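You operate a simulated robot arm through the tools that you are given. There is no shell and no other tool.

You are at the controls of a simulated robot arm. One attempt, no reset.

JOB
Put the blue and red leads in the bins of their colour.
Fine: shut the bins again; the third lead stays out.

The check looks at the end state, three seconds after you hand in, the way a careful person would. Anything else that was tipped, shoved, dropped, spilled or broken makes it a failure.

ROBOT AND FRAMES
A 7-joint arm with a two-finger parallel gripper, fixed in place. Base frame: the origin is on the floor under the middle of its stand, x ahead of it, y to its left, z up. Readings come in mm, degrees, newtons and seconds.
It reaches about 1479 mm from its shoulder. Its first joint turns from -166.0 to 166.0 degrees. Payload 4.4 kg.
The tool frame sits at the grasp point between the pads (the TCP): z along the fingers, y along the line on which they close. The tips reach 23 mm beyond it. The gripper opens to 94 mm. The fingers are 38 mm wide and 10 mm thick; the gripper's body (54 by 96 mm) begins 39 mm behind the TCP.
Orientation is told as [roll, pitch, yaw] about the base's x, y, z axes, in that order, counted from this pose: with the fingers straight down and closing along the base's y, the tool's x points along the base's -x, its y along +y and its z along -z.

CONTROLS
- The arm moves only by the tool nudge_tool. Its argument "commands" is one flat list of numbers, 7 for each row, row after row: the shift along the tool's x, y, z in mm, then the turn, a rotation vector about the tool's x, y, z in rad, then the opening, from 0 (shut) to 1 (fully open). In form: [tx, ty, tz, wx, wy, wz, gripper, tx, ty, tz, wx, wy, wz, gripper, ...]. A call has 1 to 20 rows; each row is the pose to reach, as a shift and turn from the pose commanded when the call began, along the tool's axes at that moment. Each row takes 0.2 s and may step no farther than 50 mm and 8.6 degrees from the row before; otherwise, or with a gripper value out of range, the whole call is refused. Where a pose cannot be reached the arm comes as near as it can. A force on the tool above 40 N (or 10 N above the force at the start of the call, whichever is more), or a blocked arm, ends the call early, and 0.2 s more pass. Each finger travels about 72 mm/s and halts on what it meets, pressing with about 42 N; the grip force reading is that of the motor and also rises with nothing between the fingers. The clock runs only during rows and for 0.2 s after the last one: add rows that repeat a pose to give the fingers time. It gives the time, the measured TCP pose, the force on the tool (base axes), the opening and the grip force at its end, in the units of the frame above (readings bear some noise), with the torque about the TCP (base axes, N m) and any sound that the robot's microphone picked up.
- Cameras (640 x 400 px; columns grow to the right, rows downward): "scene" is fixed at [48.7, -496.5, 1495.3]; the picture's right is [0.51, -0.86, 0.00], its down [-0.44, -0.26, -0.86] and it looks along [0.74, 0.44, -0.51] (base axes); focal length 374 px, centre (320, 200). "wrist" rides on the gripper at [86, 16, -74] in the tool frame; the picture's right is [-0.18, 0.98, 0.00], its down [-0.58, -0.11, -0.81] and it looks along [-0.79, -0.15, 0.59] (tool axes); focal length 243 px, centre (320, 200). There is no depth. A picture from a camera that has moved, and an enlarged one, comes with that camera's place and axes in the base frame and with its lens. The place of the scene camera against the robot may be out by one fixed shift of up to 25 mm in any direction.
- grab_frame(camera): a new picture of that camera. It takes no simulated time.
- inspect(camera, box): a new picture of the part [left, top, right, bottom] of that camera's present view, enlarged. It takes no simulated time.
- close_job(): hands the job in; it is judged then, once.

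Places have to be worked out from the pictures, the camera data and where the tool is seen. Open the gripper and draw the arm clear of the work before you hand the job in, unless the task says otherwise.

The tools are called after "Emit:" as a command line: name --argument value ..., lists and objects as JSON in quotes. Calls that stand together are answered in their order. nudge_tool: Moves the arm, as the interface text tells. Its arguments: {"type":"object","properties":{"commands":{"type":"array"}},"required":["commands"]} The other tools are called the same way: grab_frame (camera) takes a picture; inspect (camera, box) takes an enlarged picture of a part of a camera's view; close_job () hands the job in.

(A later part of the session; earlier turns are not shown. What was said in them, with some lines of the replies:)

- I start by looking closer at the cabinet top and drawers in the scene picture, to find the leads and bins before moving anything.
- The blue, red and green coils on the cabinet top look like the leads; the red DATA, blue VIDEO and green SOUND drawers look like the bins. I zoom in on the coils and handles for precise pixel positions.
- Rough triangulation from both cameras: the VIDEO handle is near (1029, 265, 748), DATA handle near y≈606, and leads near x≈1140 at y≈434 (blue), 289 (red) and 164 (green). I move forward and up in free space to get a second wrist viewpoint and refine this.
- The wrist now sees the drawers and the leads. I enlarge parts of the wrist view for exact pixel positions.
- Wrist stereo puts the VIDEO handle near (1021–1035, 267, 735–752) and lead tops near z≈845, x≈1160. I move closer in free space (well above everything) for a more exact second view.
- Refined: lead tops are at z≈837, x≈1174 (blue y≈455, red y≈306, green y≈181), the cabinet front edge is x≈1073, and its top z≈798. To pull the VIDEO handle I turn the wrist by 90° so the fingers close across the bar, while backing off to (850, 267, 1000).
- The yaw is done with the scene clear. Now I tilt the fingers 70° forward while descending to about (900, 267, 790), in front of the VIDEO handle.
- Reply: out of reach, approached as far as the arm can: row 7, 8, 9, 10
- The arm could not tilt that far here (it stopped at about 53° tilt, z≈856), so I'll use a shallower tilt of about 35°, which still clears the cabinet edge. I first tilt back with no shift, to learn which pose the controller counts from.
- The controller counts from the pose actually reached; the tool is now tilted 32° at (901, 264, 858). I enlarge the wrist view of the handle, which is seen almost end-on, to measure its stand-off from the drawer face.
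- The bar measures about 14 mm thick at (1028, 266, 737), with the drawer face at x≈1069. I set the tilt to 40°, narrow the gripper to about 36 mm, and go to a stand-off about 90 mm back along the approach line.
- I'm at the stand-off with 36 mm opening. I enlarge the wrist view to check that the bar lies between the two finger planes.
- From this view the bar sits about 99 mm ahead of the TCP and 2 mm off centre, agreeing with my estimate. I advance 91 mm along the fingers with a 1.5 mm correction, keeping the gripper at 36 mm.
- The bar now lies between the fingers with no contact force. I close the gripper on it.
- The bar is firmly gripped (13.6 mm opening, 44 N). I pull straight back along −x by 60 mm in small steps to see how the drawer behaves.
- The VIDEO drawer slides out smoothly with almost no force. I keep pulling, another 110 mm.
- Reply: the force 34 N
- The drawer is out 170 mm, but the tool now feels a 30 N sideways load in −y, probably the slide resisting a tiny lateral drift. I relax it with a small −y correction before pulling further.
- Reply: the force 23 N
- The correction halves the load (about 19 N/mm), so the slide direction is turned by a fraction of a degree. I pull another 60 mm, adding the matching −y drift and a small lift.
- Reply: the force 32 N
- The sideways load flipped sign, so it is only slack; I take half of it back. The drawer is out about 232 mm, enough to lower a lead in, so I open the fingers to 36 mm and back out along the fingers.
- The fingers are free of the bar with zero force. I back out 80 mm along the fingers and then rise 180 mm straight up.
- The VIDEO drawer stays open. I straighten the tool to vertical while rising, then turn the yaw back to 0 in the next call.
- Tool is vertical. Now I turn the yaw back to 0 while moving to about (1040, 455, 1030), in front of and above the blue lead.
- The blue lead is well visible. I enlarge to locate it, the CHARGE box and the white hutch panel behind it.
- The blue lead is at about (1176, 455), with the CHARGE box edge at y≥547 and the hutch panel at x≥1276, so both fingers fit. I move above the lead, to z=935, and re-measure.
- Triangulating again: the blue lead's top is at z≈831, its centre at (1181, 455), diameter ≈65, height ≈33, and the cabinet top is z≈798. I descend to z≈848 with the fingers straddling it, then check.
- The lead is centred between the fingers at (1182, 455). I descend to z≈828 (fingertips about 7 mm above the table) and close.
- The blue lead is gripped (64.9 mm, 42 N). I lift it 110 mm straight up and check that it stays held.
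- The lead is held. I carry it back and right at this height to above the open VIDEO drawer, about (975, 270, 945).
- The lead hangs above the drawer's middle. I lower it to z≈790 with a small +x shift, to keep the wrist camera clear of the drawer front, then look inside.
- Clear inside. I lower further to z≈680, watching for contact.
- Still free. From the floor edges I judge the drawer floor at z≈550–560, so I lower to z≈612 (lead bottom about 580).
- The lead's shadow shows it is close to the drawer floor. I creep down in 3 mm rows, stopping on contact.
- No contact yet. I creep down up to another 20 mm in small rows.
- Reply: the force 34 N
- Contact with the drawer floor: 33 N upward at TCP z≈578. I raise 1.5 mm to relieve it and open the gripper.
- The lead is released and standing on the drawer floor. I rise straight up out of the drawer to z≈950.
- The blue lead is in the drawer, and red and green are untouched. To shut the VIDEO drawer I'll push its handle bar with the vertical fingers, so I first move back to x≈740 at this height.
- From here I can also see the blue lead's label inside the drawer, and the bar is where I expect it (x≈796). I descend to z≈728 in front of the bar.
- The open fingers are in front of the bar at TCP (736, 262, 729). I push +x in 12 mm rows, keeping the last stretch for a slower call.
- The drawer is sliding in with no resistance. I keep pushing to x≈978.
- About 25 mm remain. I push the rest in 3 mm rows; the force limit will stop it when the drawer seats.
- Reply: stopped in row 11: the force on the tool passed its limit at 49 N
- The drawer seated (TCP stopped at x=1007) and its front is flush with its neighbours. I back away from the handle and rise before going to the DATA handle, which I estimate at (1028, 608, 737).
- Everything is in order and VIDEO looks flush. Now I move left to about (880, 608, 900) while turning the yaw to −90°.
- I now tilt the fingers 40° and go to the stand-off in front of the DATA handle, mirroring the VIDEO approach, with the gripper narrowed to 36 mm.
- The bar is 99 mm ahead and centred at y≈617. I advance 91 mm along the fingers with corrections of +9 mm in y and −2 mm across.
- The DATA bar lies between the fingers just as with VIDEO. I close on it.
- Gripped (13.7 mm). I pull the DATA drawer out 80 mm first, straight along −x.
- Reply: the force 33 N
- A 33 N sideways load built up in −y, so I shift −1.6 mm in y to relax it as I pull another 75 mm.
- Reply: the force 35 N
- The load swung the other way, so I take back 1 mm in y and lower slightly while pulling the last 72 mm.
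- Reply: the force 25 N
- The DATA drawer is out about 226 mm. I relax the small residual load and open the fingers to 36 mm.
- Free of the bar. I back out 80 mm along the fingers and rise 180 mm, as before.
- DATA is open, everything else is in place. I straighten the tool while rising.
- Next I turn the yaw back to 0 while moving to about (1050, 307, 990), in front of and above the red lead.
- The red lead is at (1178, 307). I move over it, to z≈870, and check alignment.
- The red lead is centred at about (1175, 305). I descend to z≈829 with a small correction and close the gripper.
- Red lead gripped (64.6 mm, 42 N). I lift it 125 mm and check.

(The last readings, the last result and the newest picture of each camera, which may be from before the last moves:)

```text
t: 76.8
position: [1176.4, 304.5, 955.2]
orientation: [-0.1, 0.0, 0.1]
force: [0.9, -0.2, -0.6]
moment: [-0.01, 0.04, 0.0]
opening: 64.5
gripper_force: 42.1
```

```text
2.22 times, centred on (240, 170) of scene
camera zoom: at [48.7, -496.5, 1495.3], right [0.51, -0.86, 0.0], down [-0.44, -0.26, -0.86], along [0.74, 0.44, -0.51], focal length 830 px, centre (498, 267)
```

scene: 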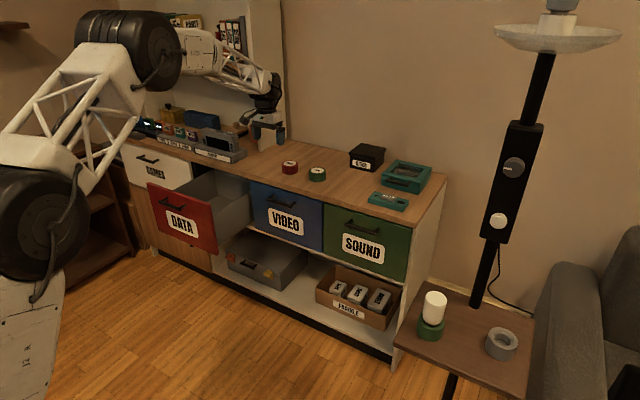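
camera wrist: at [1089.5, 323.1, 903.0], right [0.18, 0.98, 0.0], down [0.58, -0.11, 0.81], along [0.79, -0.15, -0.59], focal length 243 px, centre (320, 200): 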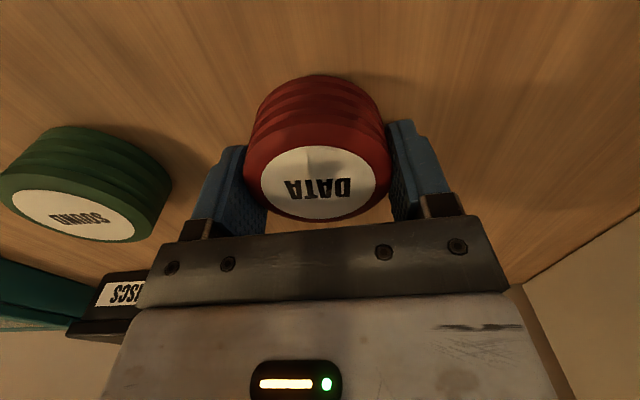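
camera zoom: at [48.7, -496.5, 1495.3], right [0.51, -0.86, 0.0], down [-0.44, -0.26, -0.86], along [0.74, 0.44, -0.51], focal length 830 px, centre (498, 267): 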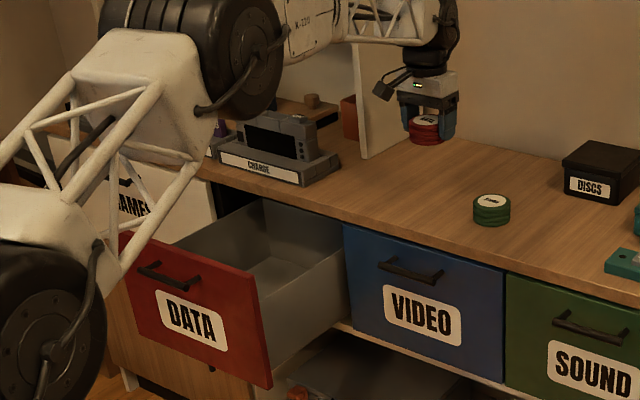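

The red lead is held. I carry it to above the open DATA drawer, about (985, 616, 950).

Emit:
nudge_tool --commands '[28, 33, 0, 0, 0, 0, 0.5, 56, 66, 0, 0, 0, 0, 0.5, 84, 99, 0, 0, 0, 0, 0.5, 112, 134, 0, 0, 0, 0, 0.5, 140, 172, 0, 0, 0, 0, 0.5, 165, 212, 0, 0, 0, 0, 0.5, 182, 254, 0, 0, 0, 0, 0.5, 191, 292, 0, 0, 0, 0, 0.5, 191, 311, 0, 0, 0, 0, 0.5, 191, 311, 0, 0, 0, 0, 0.5]'

Emit:
grab_frame --camera "wrist"

Emit:
inspect --camera "scene" --box '[100, 90, 300, 270]'

```text
t: 79.0
position: [983.9, 617.2, 952.8]
orientation: [-0.2, 0.0, 0.0]
force: [-0.3, -0.3, -0.7]
moment: [-0.01, 0.02, 0.02]
opening: 64.4
gripper_force: 42.2
```

```text
taken
camera wrist: at [898.2, 634.4, 1026.5], right [0.18, 0.98, 0.0], down [0.58, -0.11, 0.81], along [0.79, -0.15, -0.59], focal length 243 px, centre (320, 200)
```

wrist: 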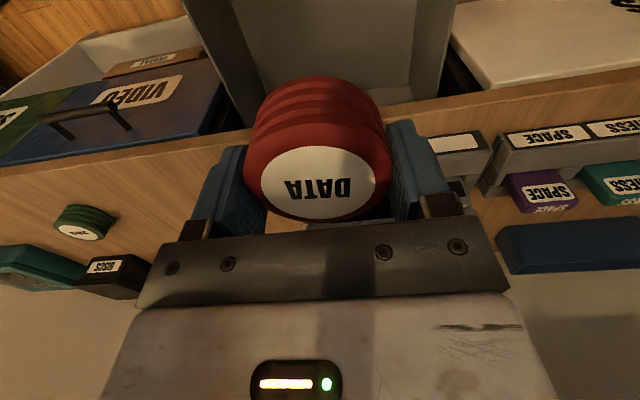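

```text
2.22 times, centred on (200, 180) of scene
camera zoom: at [48.7, -496.5, 1495.3], right [0.51, -0.86, 0.0], down [-0.44, -0.26, -0.86], along [0.74, 0.44, -0.51], focal length 830 px, centre (587, 244)
```

zoom: 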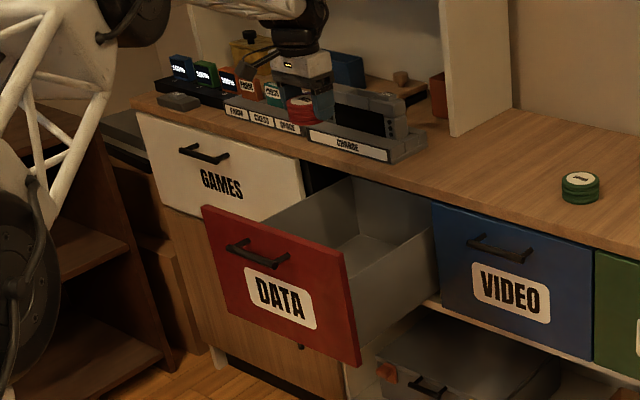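

Same geometry as before, centred over the DATA drawer. I lower it in stages, first to z≈790.

Emit:
nudge_tool --commands '[-1, 0, 40, 0, 0, 0, 0.5, -2, 0, 80, 0, 0, 0, 0.5, -3, 0, 120, 0, 0, 0, 0.5, -3, 0, 162, 0, 0, 0, 0.5, -3, 0, 162, 0, 0, 0, 0.5]'

Emit:
grab_frame --camera "wrist"

Emit:
inspect --camera "scene" --box '[100, 90, 300, 270]'

```text
t: 80.2
position: [987.1, 616.6, 791.6]
orientation: [-0.1, -0.1, 0.0]
force: [0.6, -0.1, -1.1]
moment: [-0.02, -0.02, 0.01]
opening: 64.6
gripper_force: 42.2
```

```text
taken
camera wrist: at [899.6, 632.8, 865.8], right [0.18, 0.98, 0.0], down [0.58, -0.11, 0.81], along [0.79, -0.15, -0.59], focal length 243 px, centre (320, 200)
```

wrist: 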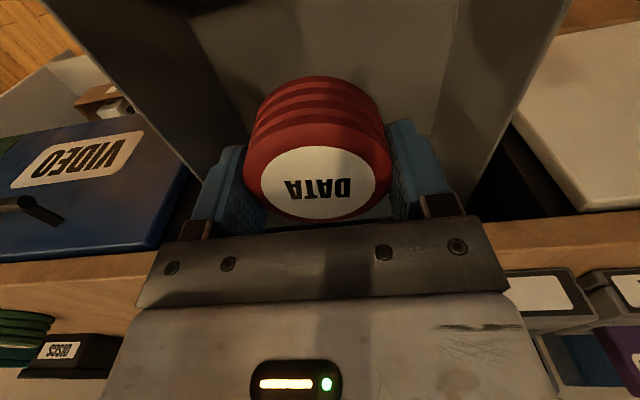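

```text
2.22 times, centred on (200, 180) of scene
camera zoom: at [48.7, -496.5, 1495.3], right [0.51, -0.86, 0.0], down [-0.44, -0.26, -0.86], along [0.74, 0.44, -0.51], focal length 830 px, centre (587, 244)
```

zoom: 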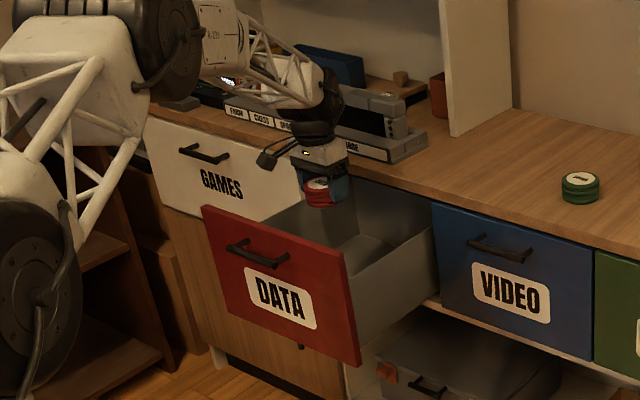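

Clear. I continue down to z≈690.

Emit:
nudge_tool --commands '[2, 0, 35, 0, 0, 0, 0.5, 4, 0, 70, 0, 0, 0, 0.5, 4, 0, 103, 0, 0, 0, 0.5, 4, 0, 103, 0, 0, 0, 0.5]'

Emit:
grab_frame --camera "wrist"

Emit:
inspect --camera "scene" --box '[100, 90, 300, 270]'

```text
t: 81.2
position: [984.2, 614.9, 690.6]
orientation: [-0.3, 0.0, 0.0]
force: [-0.3, 0.0, -0.8]
moment: [0.0, -0.01, -0.02]
opening: 64.4
gripper_force: 42.1
```

```text
taken
camera wrist: at [898.2, 632.8, 763.3], right [0.18, 0.98, 0.0], down [0.58, -0.11, 0.81], along [0.79, -0.15, -0.59], focal length 243 px, centre (320, 200)
```

wrist: 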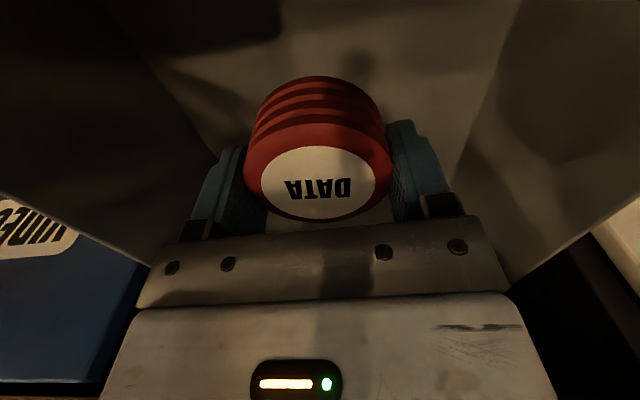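

```text
2.22 times, centred on (200, 180) of scene
camera zoom: at [48.7, -496.5, 1495.3], right [0.51, -0.86, 0.0], down [-0.44, -0.26, -0.86], along [0.74, 0.44, -0.51], focal length 830 px, centre (587, 244)
```

zoom: 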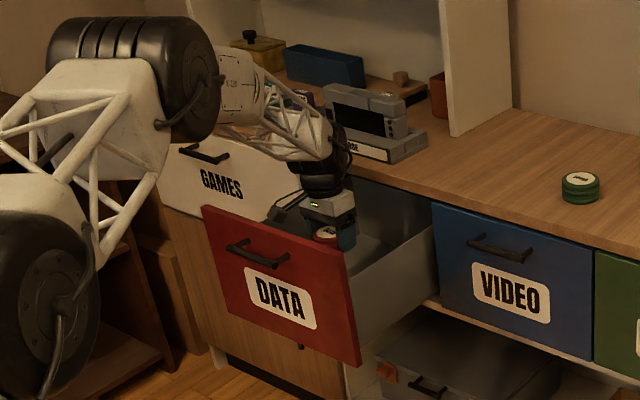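

Still free. Knowing the VIDEO drawer floor was reached at TCP z≈578, I lower to z≈594.

Emit:
nudge_tool --commands '[0, 0, 30, 0, 0, 0, 0.5, 0, 0, 60, 0, 0, 0, 0.5, 0, 0, 82, 0, 0, 0, 0.5, 0, 0, 96, 0, 0, 0, 0.5, 0, 0, 96, 0, 0, 0, 0.5]'

Emit:
inspect --camera "scene" --box '[100, 90, 300, 270]'

```text
t: 82.3
position: [984.4, 615.4, 593.8]
orientation: [-0.3, 0.0, 0.0]
force: [-0.2, 0.6, -1.9]
moment: [0.01, 0.0, 0.0]
opening: 64.4
gripper_force: 42.0
```

```text
2.22 times, centred on (200, 180) of scene
camera zoom: at [48.7, -496.5, 1495.3], right [0.51, -0.86, 0.0], down [-0.44, -0.26, -0.86], along [0.74, 0.44, -0.51], focal length 830 px, centre (587, 244)
```

zoom: 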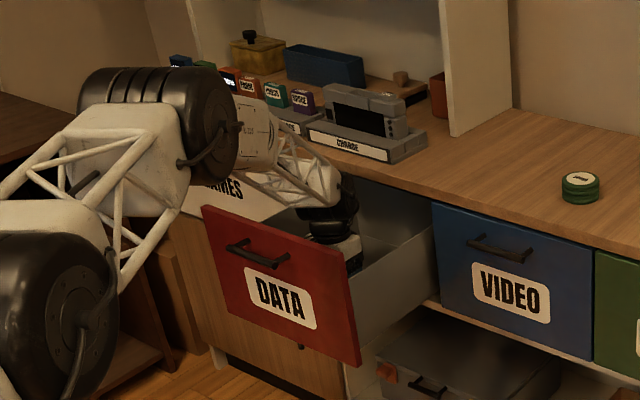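

Free so far. I zoom on the forearm near the drawer's top edge to be sure there's clearance before the last 15 mm.

Emit:
inspect --camera "scene" --box '[150, 115, 230, 185]'

Emit:
inspect --camera "wrist" --box '[0, 0, 640, 400]'

```text
5.71 times, centred on (190, 150) of scene
camera zoom: at [48.7, -496.5, 1495.3], right [0.51, -0.86, 0.0], down [-0.44, -0.26, -0.86], along [0.74, 0.44, -0.51], focal length 2135 px, centre (1063, 486)
```

zoom: 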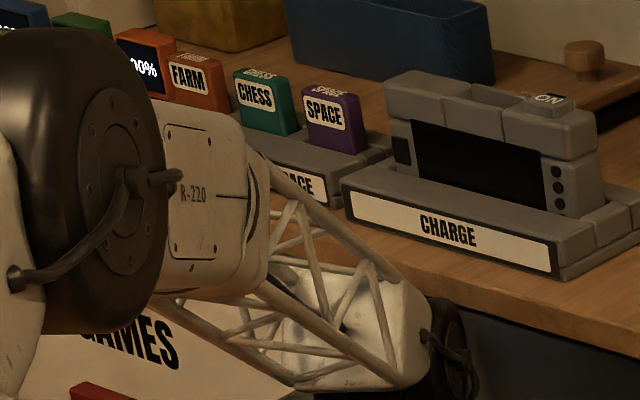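

```text
1.00 times, centred on (320, 200) of wrist (not enlarged: the box is as wide or as high as the picture)
camera zoom: at [897.6, 632.2, 667.6], right [0.18, 0.98, 0.0], down [0.58, -0.11, 0.81], along [0.79, -0.15, -0.59], focal length 243 px, centre (320, 200)
```

zoom: 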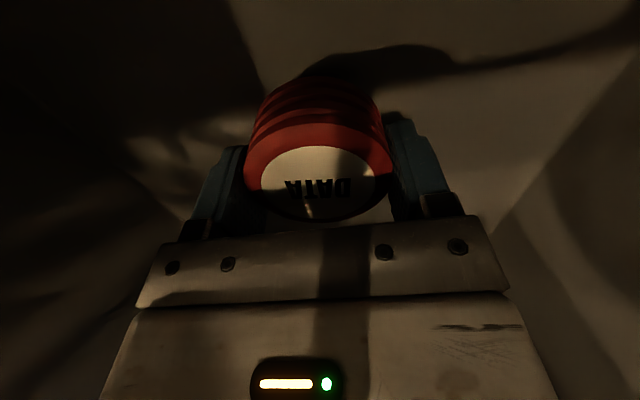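

Clearance looks fine. I creep down in 3 mm rows until the lead touches the floor.

Emit:
nudge_tool --commands '[0, 0, 3, 0, 0, 0, 0.5, 0, 0, 6, 0, 0, 0, 0.5, 0, 0, 9, 0, 0, 0, 0.5, 0, 0, 12, 0, 0, 0, 0.5, 0, 0, 14, 0, 0, 0, 0.5, 0, 0, 16, 0, 0, 0, 0.5, 0, 0, 16, 0, 0, 0, 0.5]'

```text
t: 84.0
position: [986.2, 615.9, 579.5]
orientation: [-0.2, -0.2, 0.0]
force: [1.8, -11.6, 30.6]
moment: [0.05, 0.41, 0.13]
opening: 64.4
gripper_force: 41.8
```

Contact with the floor (about 31 N). I raise 1.7 mm to relieve it and open the gripper.

Emit:
nudge_tool --commands '[0, 0, -1, 0, 0, 0, 0.5, 0, 0, -1.7, 0, 0, 0, 0.5, 0, 0, -1.7, 0, 0, 0, 0.75, 0, 0, -1.7, 0, 0, 0, 0.9, 0, 0, -1.7, 0, 0, 0, 0.95, 0, 0, -1.7, 0, 0, 0, 0.95]'

Emit:
grab_frame --camera "wrist"

```text
t: 85.3
position: [983.3, 614.8, 577.4]
orientation: [-0.2, 0.0, 0.1]
force: [-0.3, 0.6, -0.9]
moment: [-0.02, 0.02, 0.0]
opening: 89.3
gripper_force: 0.0
```

```text
taken
camera wrist: at [897.1, 632.3, 651.7], right [0.18, 0.98, 0.0], down [0.58, -0.11, 0.81], along [0.79, -0.15, -0.59], focal length 243 px, centre (320, 200)
```

wrist: 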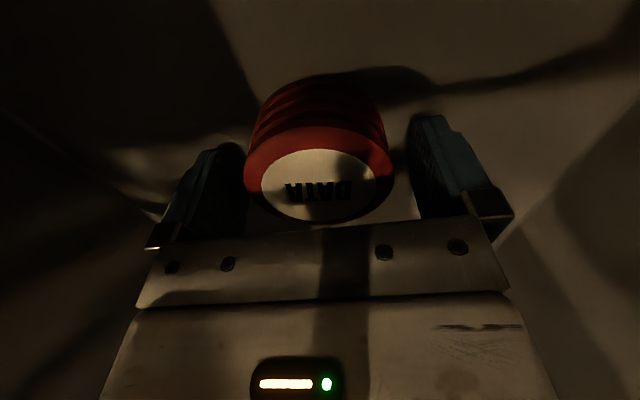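

The red lead stands released on the drawer floor. I rise straight up out of the drawer to z≈950.

Emit:
nudge_tool --commands '[0, 0, -15, 0, 0, 0, 0.95, 0, 0, -40, 0, 0, 0, 0.95, 0, 0, -80, 0, 0, 0, 0.95, 0, 0, -125, 0, 0, 0, 0.95, 0, 0, -170, 0, 0, 0, 0.95, 0, 0, -215, 0, 0, 0, 0.95, 0, 0, -260, 0, 0, 0, 0.95, 0, 0, -305, 0, 0, 0, 0.95, 0, 0, -350, 0, 0, 0, 0.95, 0, 0, -375, 0, 0, 0, 0.95, 0, 0, -375, 0, 0, 0, 0.95]'

Emit:
grab_frame --camera "wrist"

Emit:
grab_frame --camera "scene"

```text
t: 87.8
position: [984.4, 617.4, 953.6]
orientation: [-0.2, 0.0, 0.0]
force: [-0.6, -0.6, -0.2]
moment: [0.03, -0.02, -0.03]
opening: 89.3
gripper_force: 0.1
```

```text
taken
camera wrist: at [897.0, 634.5, 1027.8], right [0.18, 0.98, 0.0], down [0.58, -0.11, 0.81], along [0.79, -0.15, -0.59], focal length 243 px, centre (320, 200)
```

wrist: 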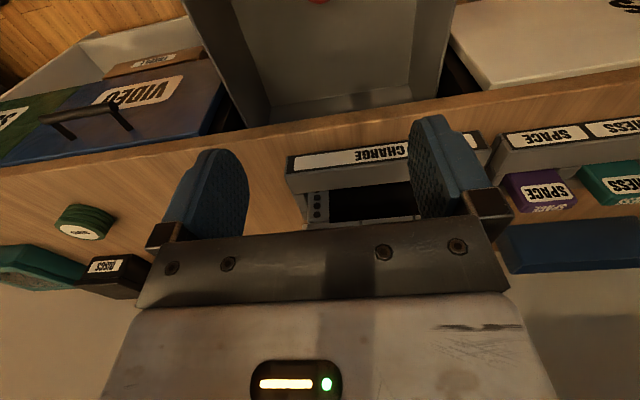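

```text
taken
```

scene: 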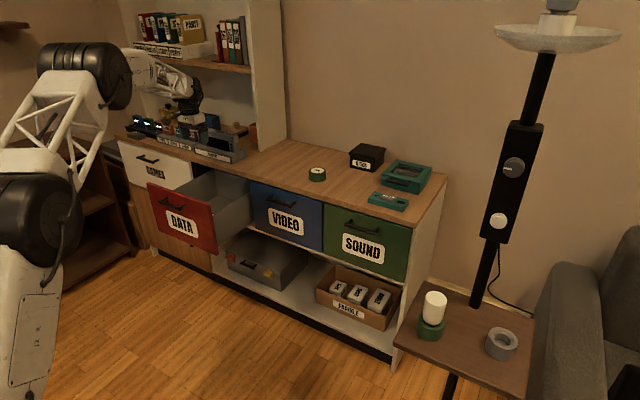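

Red lead is in its drawer and nothing else changed. I move back to x≈744 to get in front of the DATA handle.

Emit:
nudge_tool --commands '[48, 0, 0, 0, 0, 0, 0.8, 96, 0, 0, 0, 0, 0, 0.6, 144, 0, 0, 0, 0, 0, 0.53, 192, 0, 0, 0, 0, 0, 0.53, 240, 0, 0, 0, 0, 0, 0.53, 240, 0, 0, 0, 0, 0, 0.53]'

Emit:
grab_frame --camera "wrist"

```text
t: 89.2
position: [744.0, 618.0, 953.5]
orientation: [-0.1, 0.0, 0.0]
force: [-0.8, 0.4, 0.4]
moment: [-0.01, 0.0, 0.01]
opening: 49.6
gripper_force: 0.1
```

```text
taken
camera wrist: at [657.1, 635.2, 1026.5], right [0.18, 0.98, 0.0], down [0.58, -0.11, 0.81], along [0.79, -0.15, -0.59], focal length 243 px, centre (320, 200)
```

wrist: 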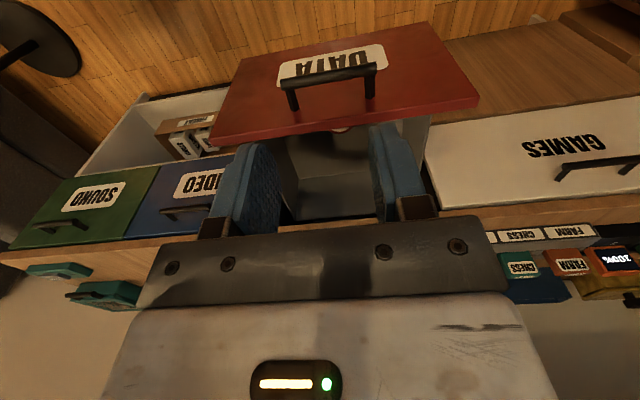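

The handle is straight ahead below, and the red lead's label shows inside the drawer. I descend to z≈729 in front of the bar.

Emit:
nudge_tool --commands '[4, 0, 45, 0, 0, 0, 0.53, 8, -1, 90, 0, 0, 0, 0.53, 8, -1, 135, 0, 0, 0, 0.53, 8, -1, 180, 0, 0, 0, 0.53, 8, -1, 224, 0, 0, 0, 0.53, 8, -1, 224, 0, 0, 0, 0.53]'

Emit:
inspect --camera "scene" --box '[100, 110, 300, 270]'

```text
t: 90.5
position: [734.9, 616.9, 728.7]
orientation: [-0.3, 0.0, -0.1]
force: [0.6, 0.3, -0.1]
moment: [-0.01, -0.02, 0.0]
opening: 50.0
gripper_force: 0.1
```

```text
2.50 times, centred on (200, 190) of scene
camera zoom: at [48.7, -496.5, 1495.3], right [0.51, -0.86, 0.0], down [-0.44, -0.26, -0.86], along [0.74, 0.44, -0.51], focal length 934 px, centre (620, 225)
```

zoom: 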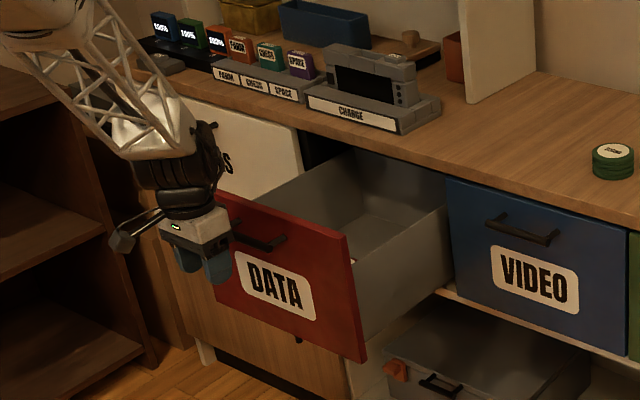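

Clear in front of the bar; the CHARGE box front is at x≈1107, so the wrist will not reach it. I push +x in 12 mm rows to x≈860.

Emit:
nudge_tool --commands '[-8, 0, 0, 0, 0, 0, 0.53, -16, 0, 0, 0, 0, 0, 0.53, -24, 0, 0, 0, 0, 0, 0.53, -32, 0, 0, 0, 0, 0, 0.53, -40, 0, 0, 0, 0, 0, 0.53, -50, 0, 0, 0, 0, 0, 0.53, -62, 0, 0, 0, 0, 0, 0.53, -74, 0, 0, 0, 0, 0, 0.53, -86, 0, 0, 0, 0, 0, 0.53, -98, 0, 0, 0, 0, 0, 0.53, -110, 0, 0, 0, 0, 0, 0.53, -122, 0, 0, 0, 0, 0, 0.53, -122, 0, 0, 0, 0, 0, 0.53]'

Emit:
inspect --camera "scene" --box '[100, 110, 300, 270]'

```text
t: 93.3
position: [857.6, 615.0, 729.8]
orientation: [-0.2, 0.0, 0.1]
force: [-0.2, 0.7, -0.1]
moment: [0.0, 0.04, 0.0]
opening: 49.7
gripper_force: 0.1
```

```text
2.50 times, centred on (200, 190) of scene
camera zoom: at [48.7, -496.5, 1495.3], right [0.51, -0.86, 0.0], down [-0.44, -0.26, -0.86], along [0.74, 0.44, -0.51], focal length 934 px, centre (620, 225)
```

zoom: 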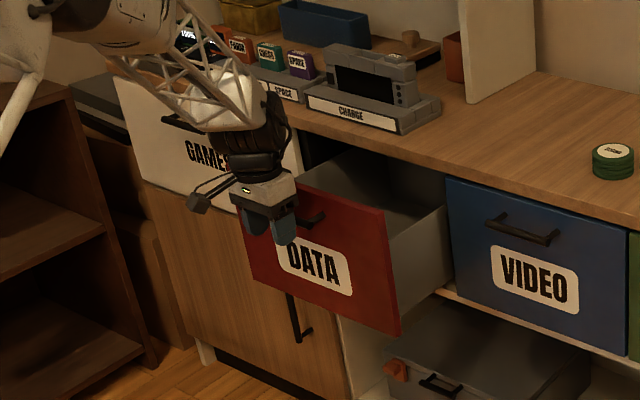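

The DATA drawer is sliding in freely. I keep pushing to x≈978.

Emit:
nudge_tool --commands '[-10, 0, 0, 0, 0, 0, 0.53, -22, 0, 0, 0, 0, 0, 0.53, -34, 0, 0, 0, 0, 0, 0.53, -46, 0, 0, 0, 0, 0, 0.53, -58, 0, 0, 0, 0, 0, 0.53, -70, 0, 0, 0, 0, 0, 0.53, -82, 0, 0, 0, 0, 0, 0.53, -94, 0, 0, 0, 0, 0, 0.53, -105, 0, 0, 0, 0, 0, 0.53, -114, 0, 0, 0, 0, 0, 0.53, -120, 0, 0, 0, 0, 0, 0.53, -120, 0, 0, 0, 0, 0, 0.53]'

Emit:
inspect --camera "scene" --box '[100, 110, 300, 270]'

```text
t: 96.0
position: [977.5, 615.1, 727.8]
orientation: [-0.2, 0.0, 0.1]
force: [-0.4, -0.2, 0.9]
moment: [0.0, 0.02, 0.01]
opening: 49.7
gripper_force: 0.0
```

```text
2.50 times, centred on (200, 190) of scene
camera zoom: at [48.7, -496.5, 1495.3], right [0.51, -0.86, 0.0], down [-0.44, -0.26, -0.86], along [0.74, 0.44, -0.51], focal length 934 px, centre (620, 225)
```

zoom: 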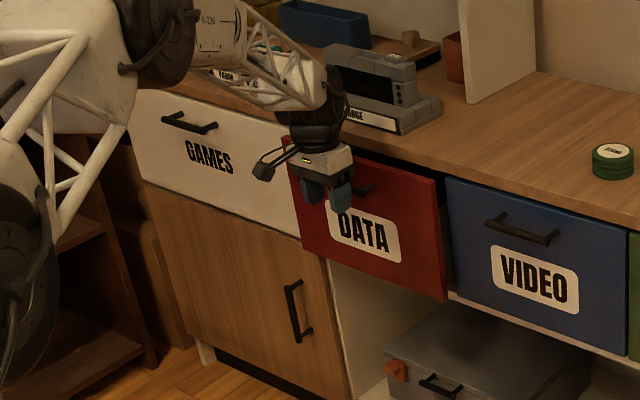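

About 28 mm remain. I push the rest in small rows until the force limit shows it is seated.

Emit:
nudge_tool --commands '[-4, 0, 0, 0, 0, 0, 0.53, -8, 0, 0, 0, 0, 0, 0.53, -12, 0, 0, 0, 0, 0, 0.53, -15, 0, 0, 0, 0, 0, 0.53, -18, 0, 0, 0, 0, 0, 0.53, -21, 0, 0, 0, 0, 0, 0.53, -23, 0, 0, 0, 0, 0, 0.53, -25, 0, 0, 0, 0, 0, 0.53, -27, 0, 0, 0, 0, 0, 0.53, -29, 0, 0, 0, 0, 0, 0.53, -31, 0, 0, 0, 0, 0, 0.53, -33, 0, 0, 0, 0, 0, 0.53]'

Emit:
inspect --camera "scene" --box '[100, 110, 300, 270]'

```text
t: 98.3
position: [1005.7, 615.9, 729.0]
orientation: [-0.4, 0.1, 0.0]
force: [-16.9, -4.9, 7.1]
moment: [-0.1, -0.19, -0.39]
opening: 49.8
gripper_force: 0.1
stopped in row 11: the force on the tool passed its limit at 49 N (the readings are from after the stop); the commanded pose is now the measured one
```

```text
2.50 times, centred on (200, 190) of scene
camera zoom: at [48.7, -496.5, 1495.3], right [0.51, -0.86, 0.0], down [-0.44, -0.26, -0.86], along [0.74, 0.44, -0.51], focal length 934 px, centre (620, 225)
```

zoom: 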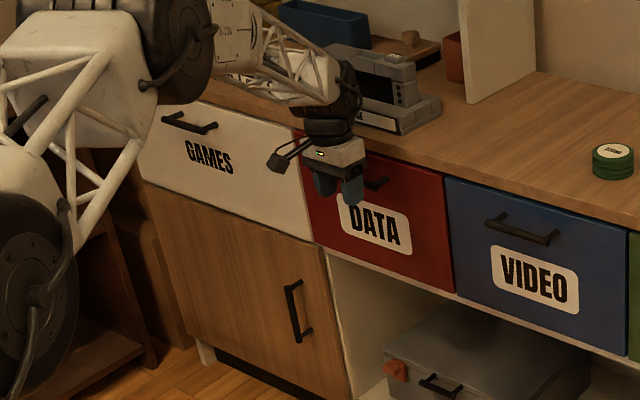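

DATA seated at the same place as VIDEO did. I back off from the handle, rise, and return toward the starting area with the gripper open.

Emit:
nudge_tool --commands '[15, 0, 0, 0, 0, 0, 0.53, 50, 0, 0, 0, 0, 0, 0.53, 95, 0, 0, 0, 0, 0, 0.53, 140, 0, -20, 0, 0, 0, 0.6, 175, 0, -55, 0, 0, 0, 0.7, 200, 0, -97, 0, 0, 0, 0.8, 225, 0, -140, 0, 0, 0, 1, 250, 0, -182, 0, 0, 0, 1, 275, 0, -224, 0, 0, 0, 1, 275, 0, -224, 0, 0, 0, 1]'

Emit:
grab_frame --camera "scene"

Emit:
grab_frame --camera "wrist"

```text
t: 100.5
position: [730.6, 615.5, 953.5]
orientation: [-0.3, 0.2, 0.0]
force: [-0.2, -0.5, -0.4]
moment: [-0.02, 0.02, 0.0]
opening: 94.2
gripper_force: 0.1
```

```text
taken
```

scene: 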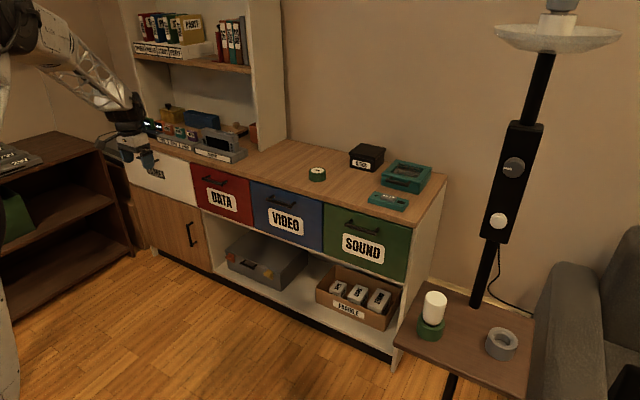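

```text
taken
camera wrist: at [644.5, 633.0, 1028.5], right [0.18, 0.98, -0.01], down [0.58, -0.1, 0.81], along [0.79, -0.15, -0.59], focal length 243 px, centre (320, 200)
```

wrist: 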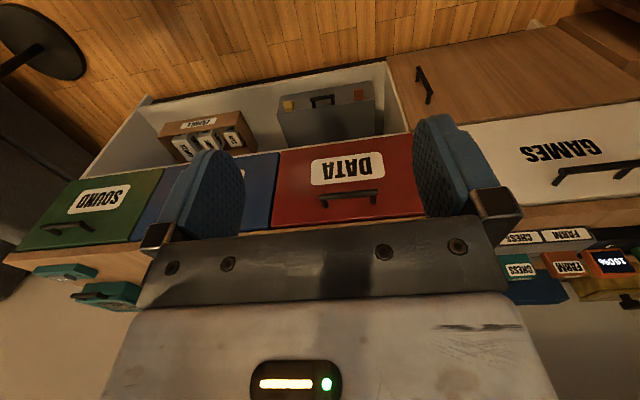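

Both drawers look shut. I compare enlarged views against those from the start to check they are fully flush and that nothing else moved.

Emit:
inspect --camera "scene" --box '[190, 150, 330, 260]'

Emit:
inspect --camera "scene" --box '[220, 130, 460, 280]'

Emit:
inspect --camera "wrist" --box '[0, 100, 440, 320]'

```text
3.64 times, centred on (260, 205) of scene
camera zoom: at [48.7, -496.5, 1495.3], right [0.51, -0.86, 0.0], down [-0.44, -0.26, -0.86], along [0.74, 0.44, -0.51], focal length 1359 px, centre (538, 182)
```

zoom: 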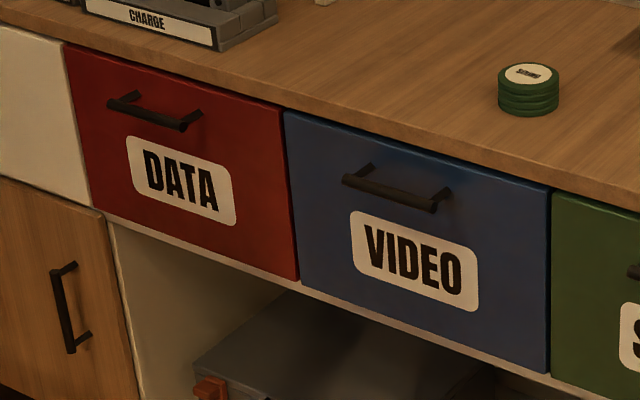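

```text
2.67 times, centred on (340, 205) of scene
camera zoom: at [48.7, -496.5, 1495.3], right [0.51, -0.86, 0.0], down [-0.44, -0.26, -0.86], along [0.74, 0.44, -0.51], focal length 996 px, centre (267, 187)
```

zoom: 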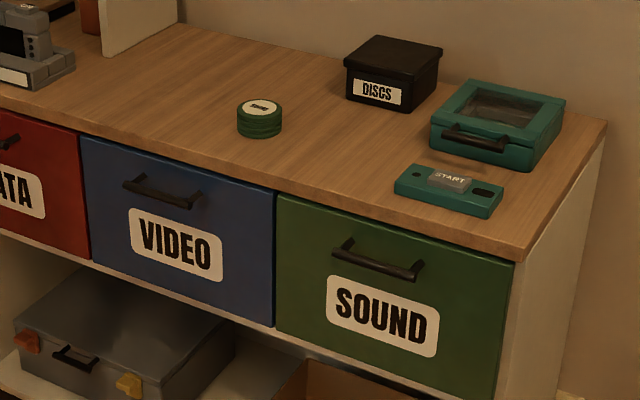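

```text
1.45 times, centred on (220, 210) of wrist
camera zoom: at [644.5, 633.0, 1028.5], right [0.18, 0.98, -0.01], down [0.58, -0.1, 0.81], along [0.79, -0.15, -0.59], focal length 353 px, centre (466, 186)
```

zoom: 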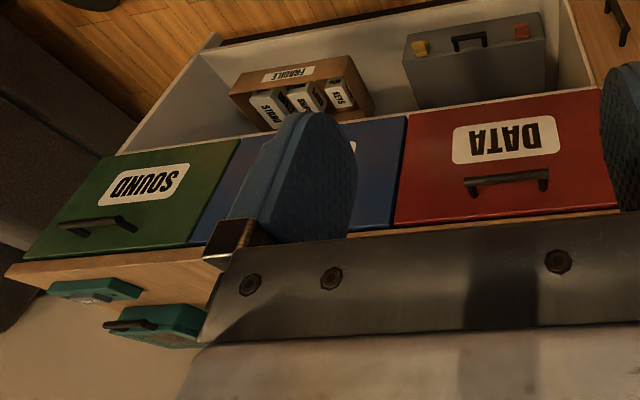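

The drawer fronts, handles and the green lead are at the same pixels as at the start, so both bins are shut and nothing else moved. I draw the arm back to near its starting place.

Emit:
nudge_tool --commands '[16, -41, -10, 0, 0, 0, 1, 32, -82, -20, 0, 0, 0, 1, 48, -123, -30, 0, 0, 0, 1, 64, -164, -40, 0, 0, 0, 1, 80, -205, -50, 0, 0, 0, 1, 96, -246, -60, 0, 0, 0, 1, 112, -287, -70, 0, 0, 0, 1, 128, -328, -80, 0, 0, 0, 1, 144, -369, -90, 0, 0, 0, 1, 160, -410, -100, 0, 0, 0, 1, 160, -410, -100, 0, 0, 0, 1]'

Emit:
grab_frame --camera "scene"

Emit:
grab_frame --camera "wrist"

```text
t: 102.9
position: [573.3, 207.1, 1055.0]
orientation: [-0.3, 0.1, 0.0]
force: [-0.6, -0.4, -0.2]
moment: [-0.02, 0.0, 0.03]
opening: 93.9
gripper_force: 0.0
```

```text
taken
```

scene: 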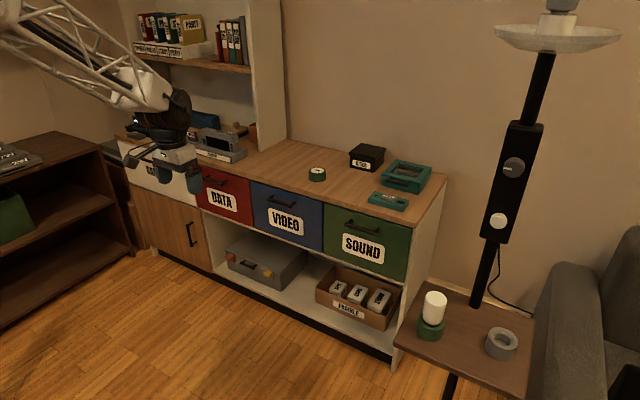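

```text
taken
camera wrist: at [486.2, 224.5, 1128.9], right [0.18, 0.98, -0.01], down [0.58, -0.1, 0.81], along [0.79, -0.15, -0.59], focal length 243 px, centre (320, 200)
```

wrist: 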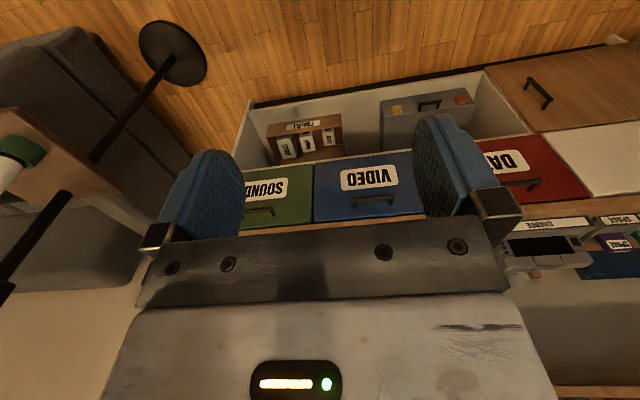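

The blue lead is in the shut VIDEO bin and the red lead in the shut DATA bin. The green lead is still on top, the gripper is open and empty, and the arm is clear, so I hand in the job.

Emit:
close_job

```text
The job is handed in.
```

The blue lead is in the blue VIDEO bin and the red lead is in the red DATA bin. I pushed both bins shut until they seated. The green lead stayed on the cabinet top.

I set each lead down on its bin's floor before letting go. In the last pictures, the bin fronts and everything else on the cabinet matched where they were at the start. The gripper is open and empty, and the arm is back near its starting place.

The job is handed in, but the tool gave no pass or fail result.
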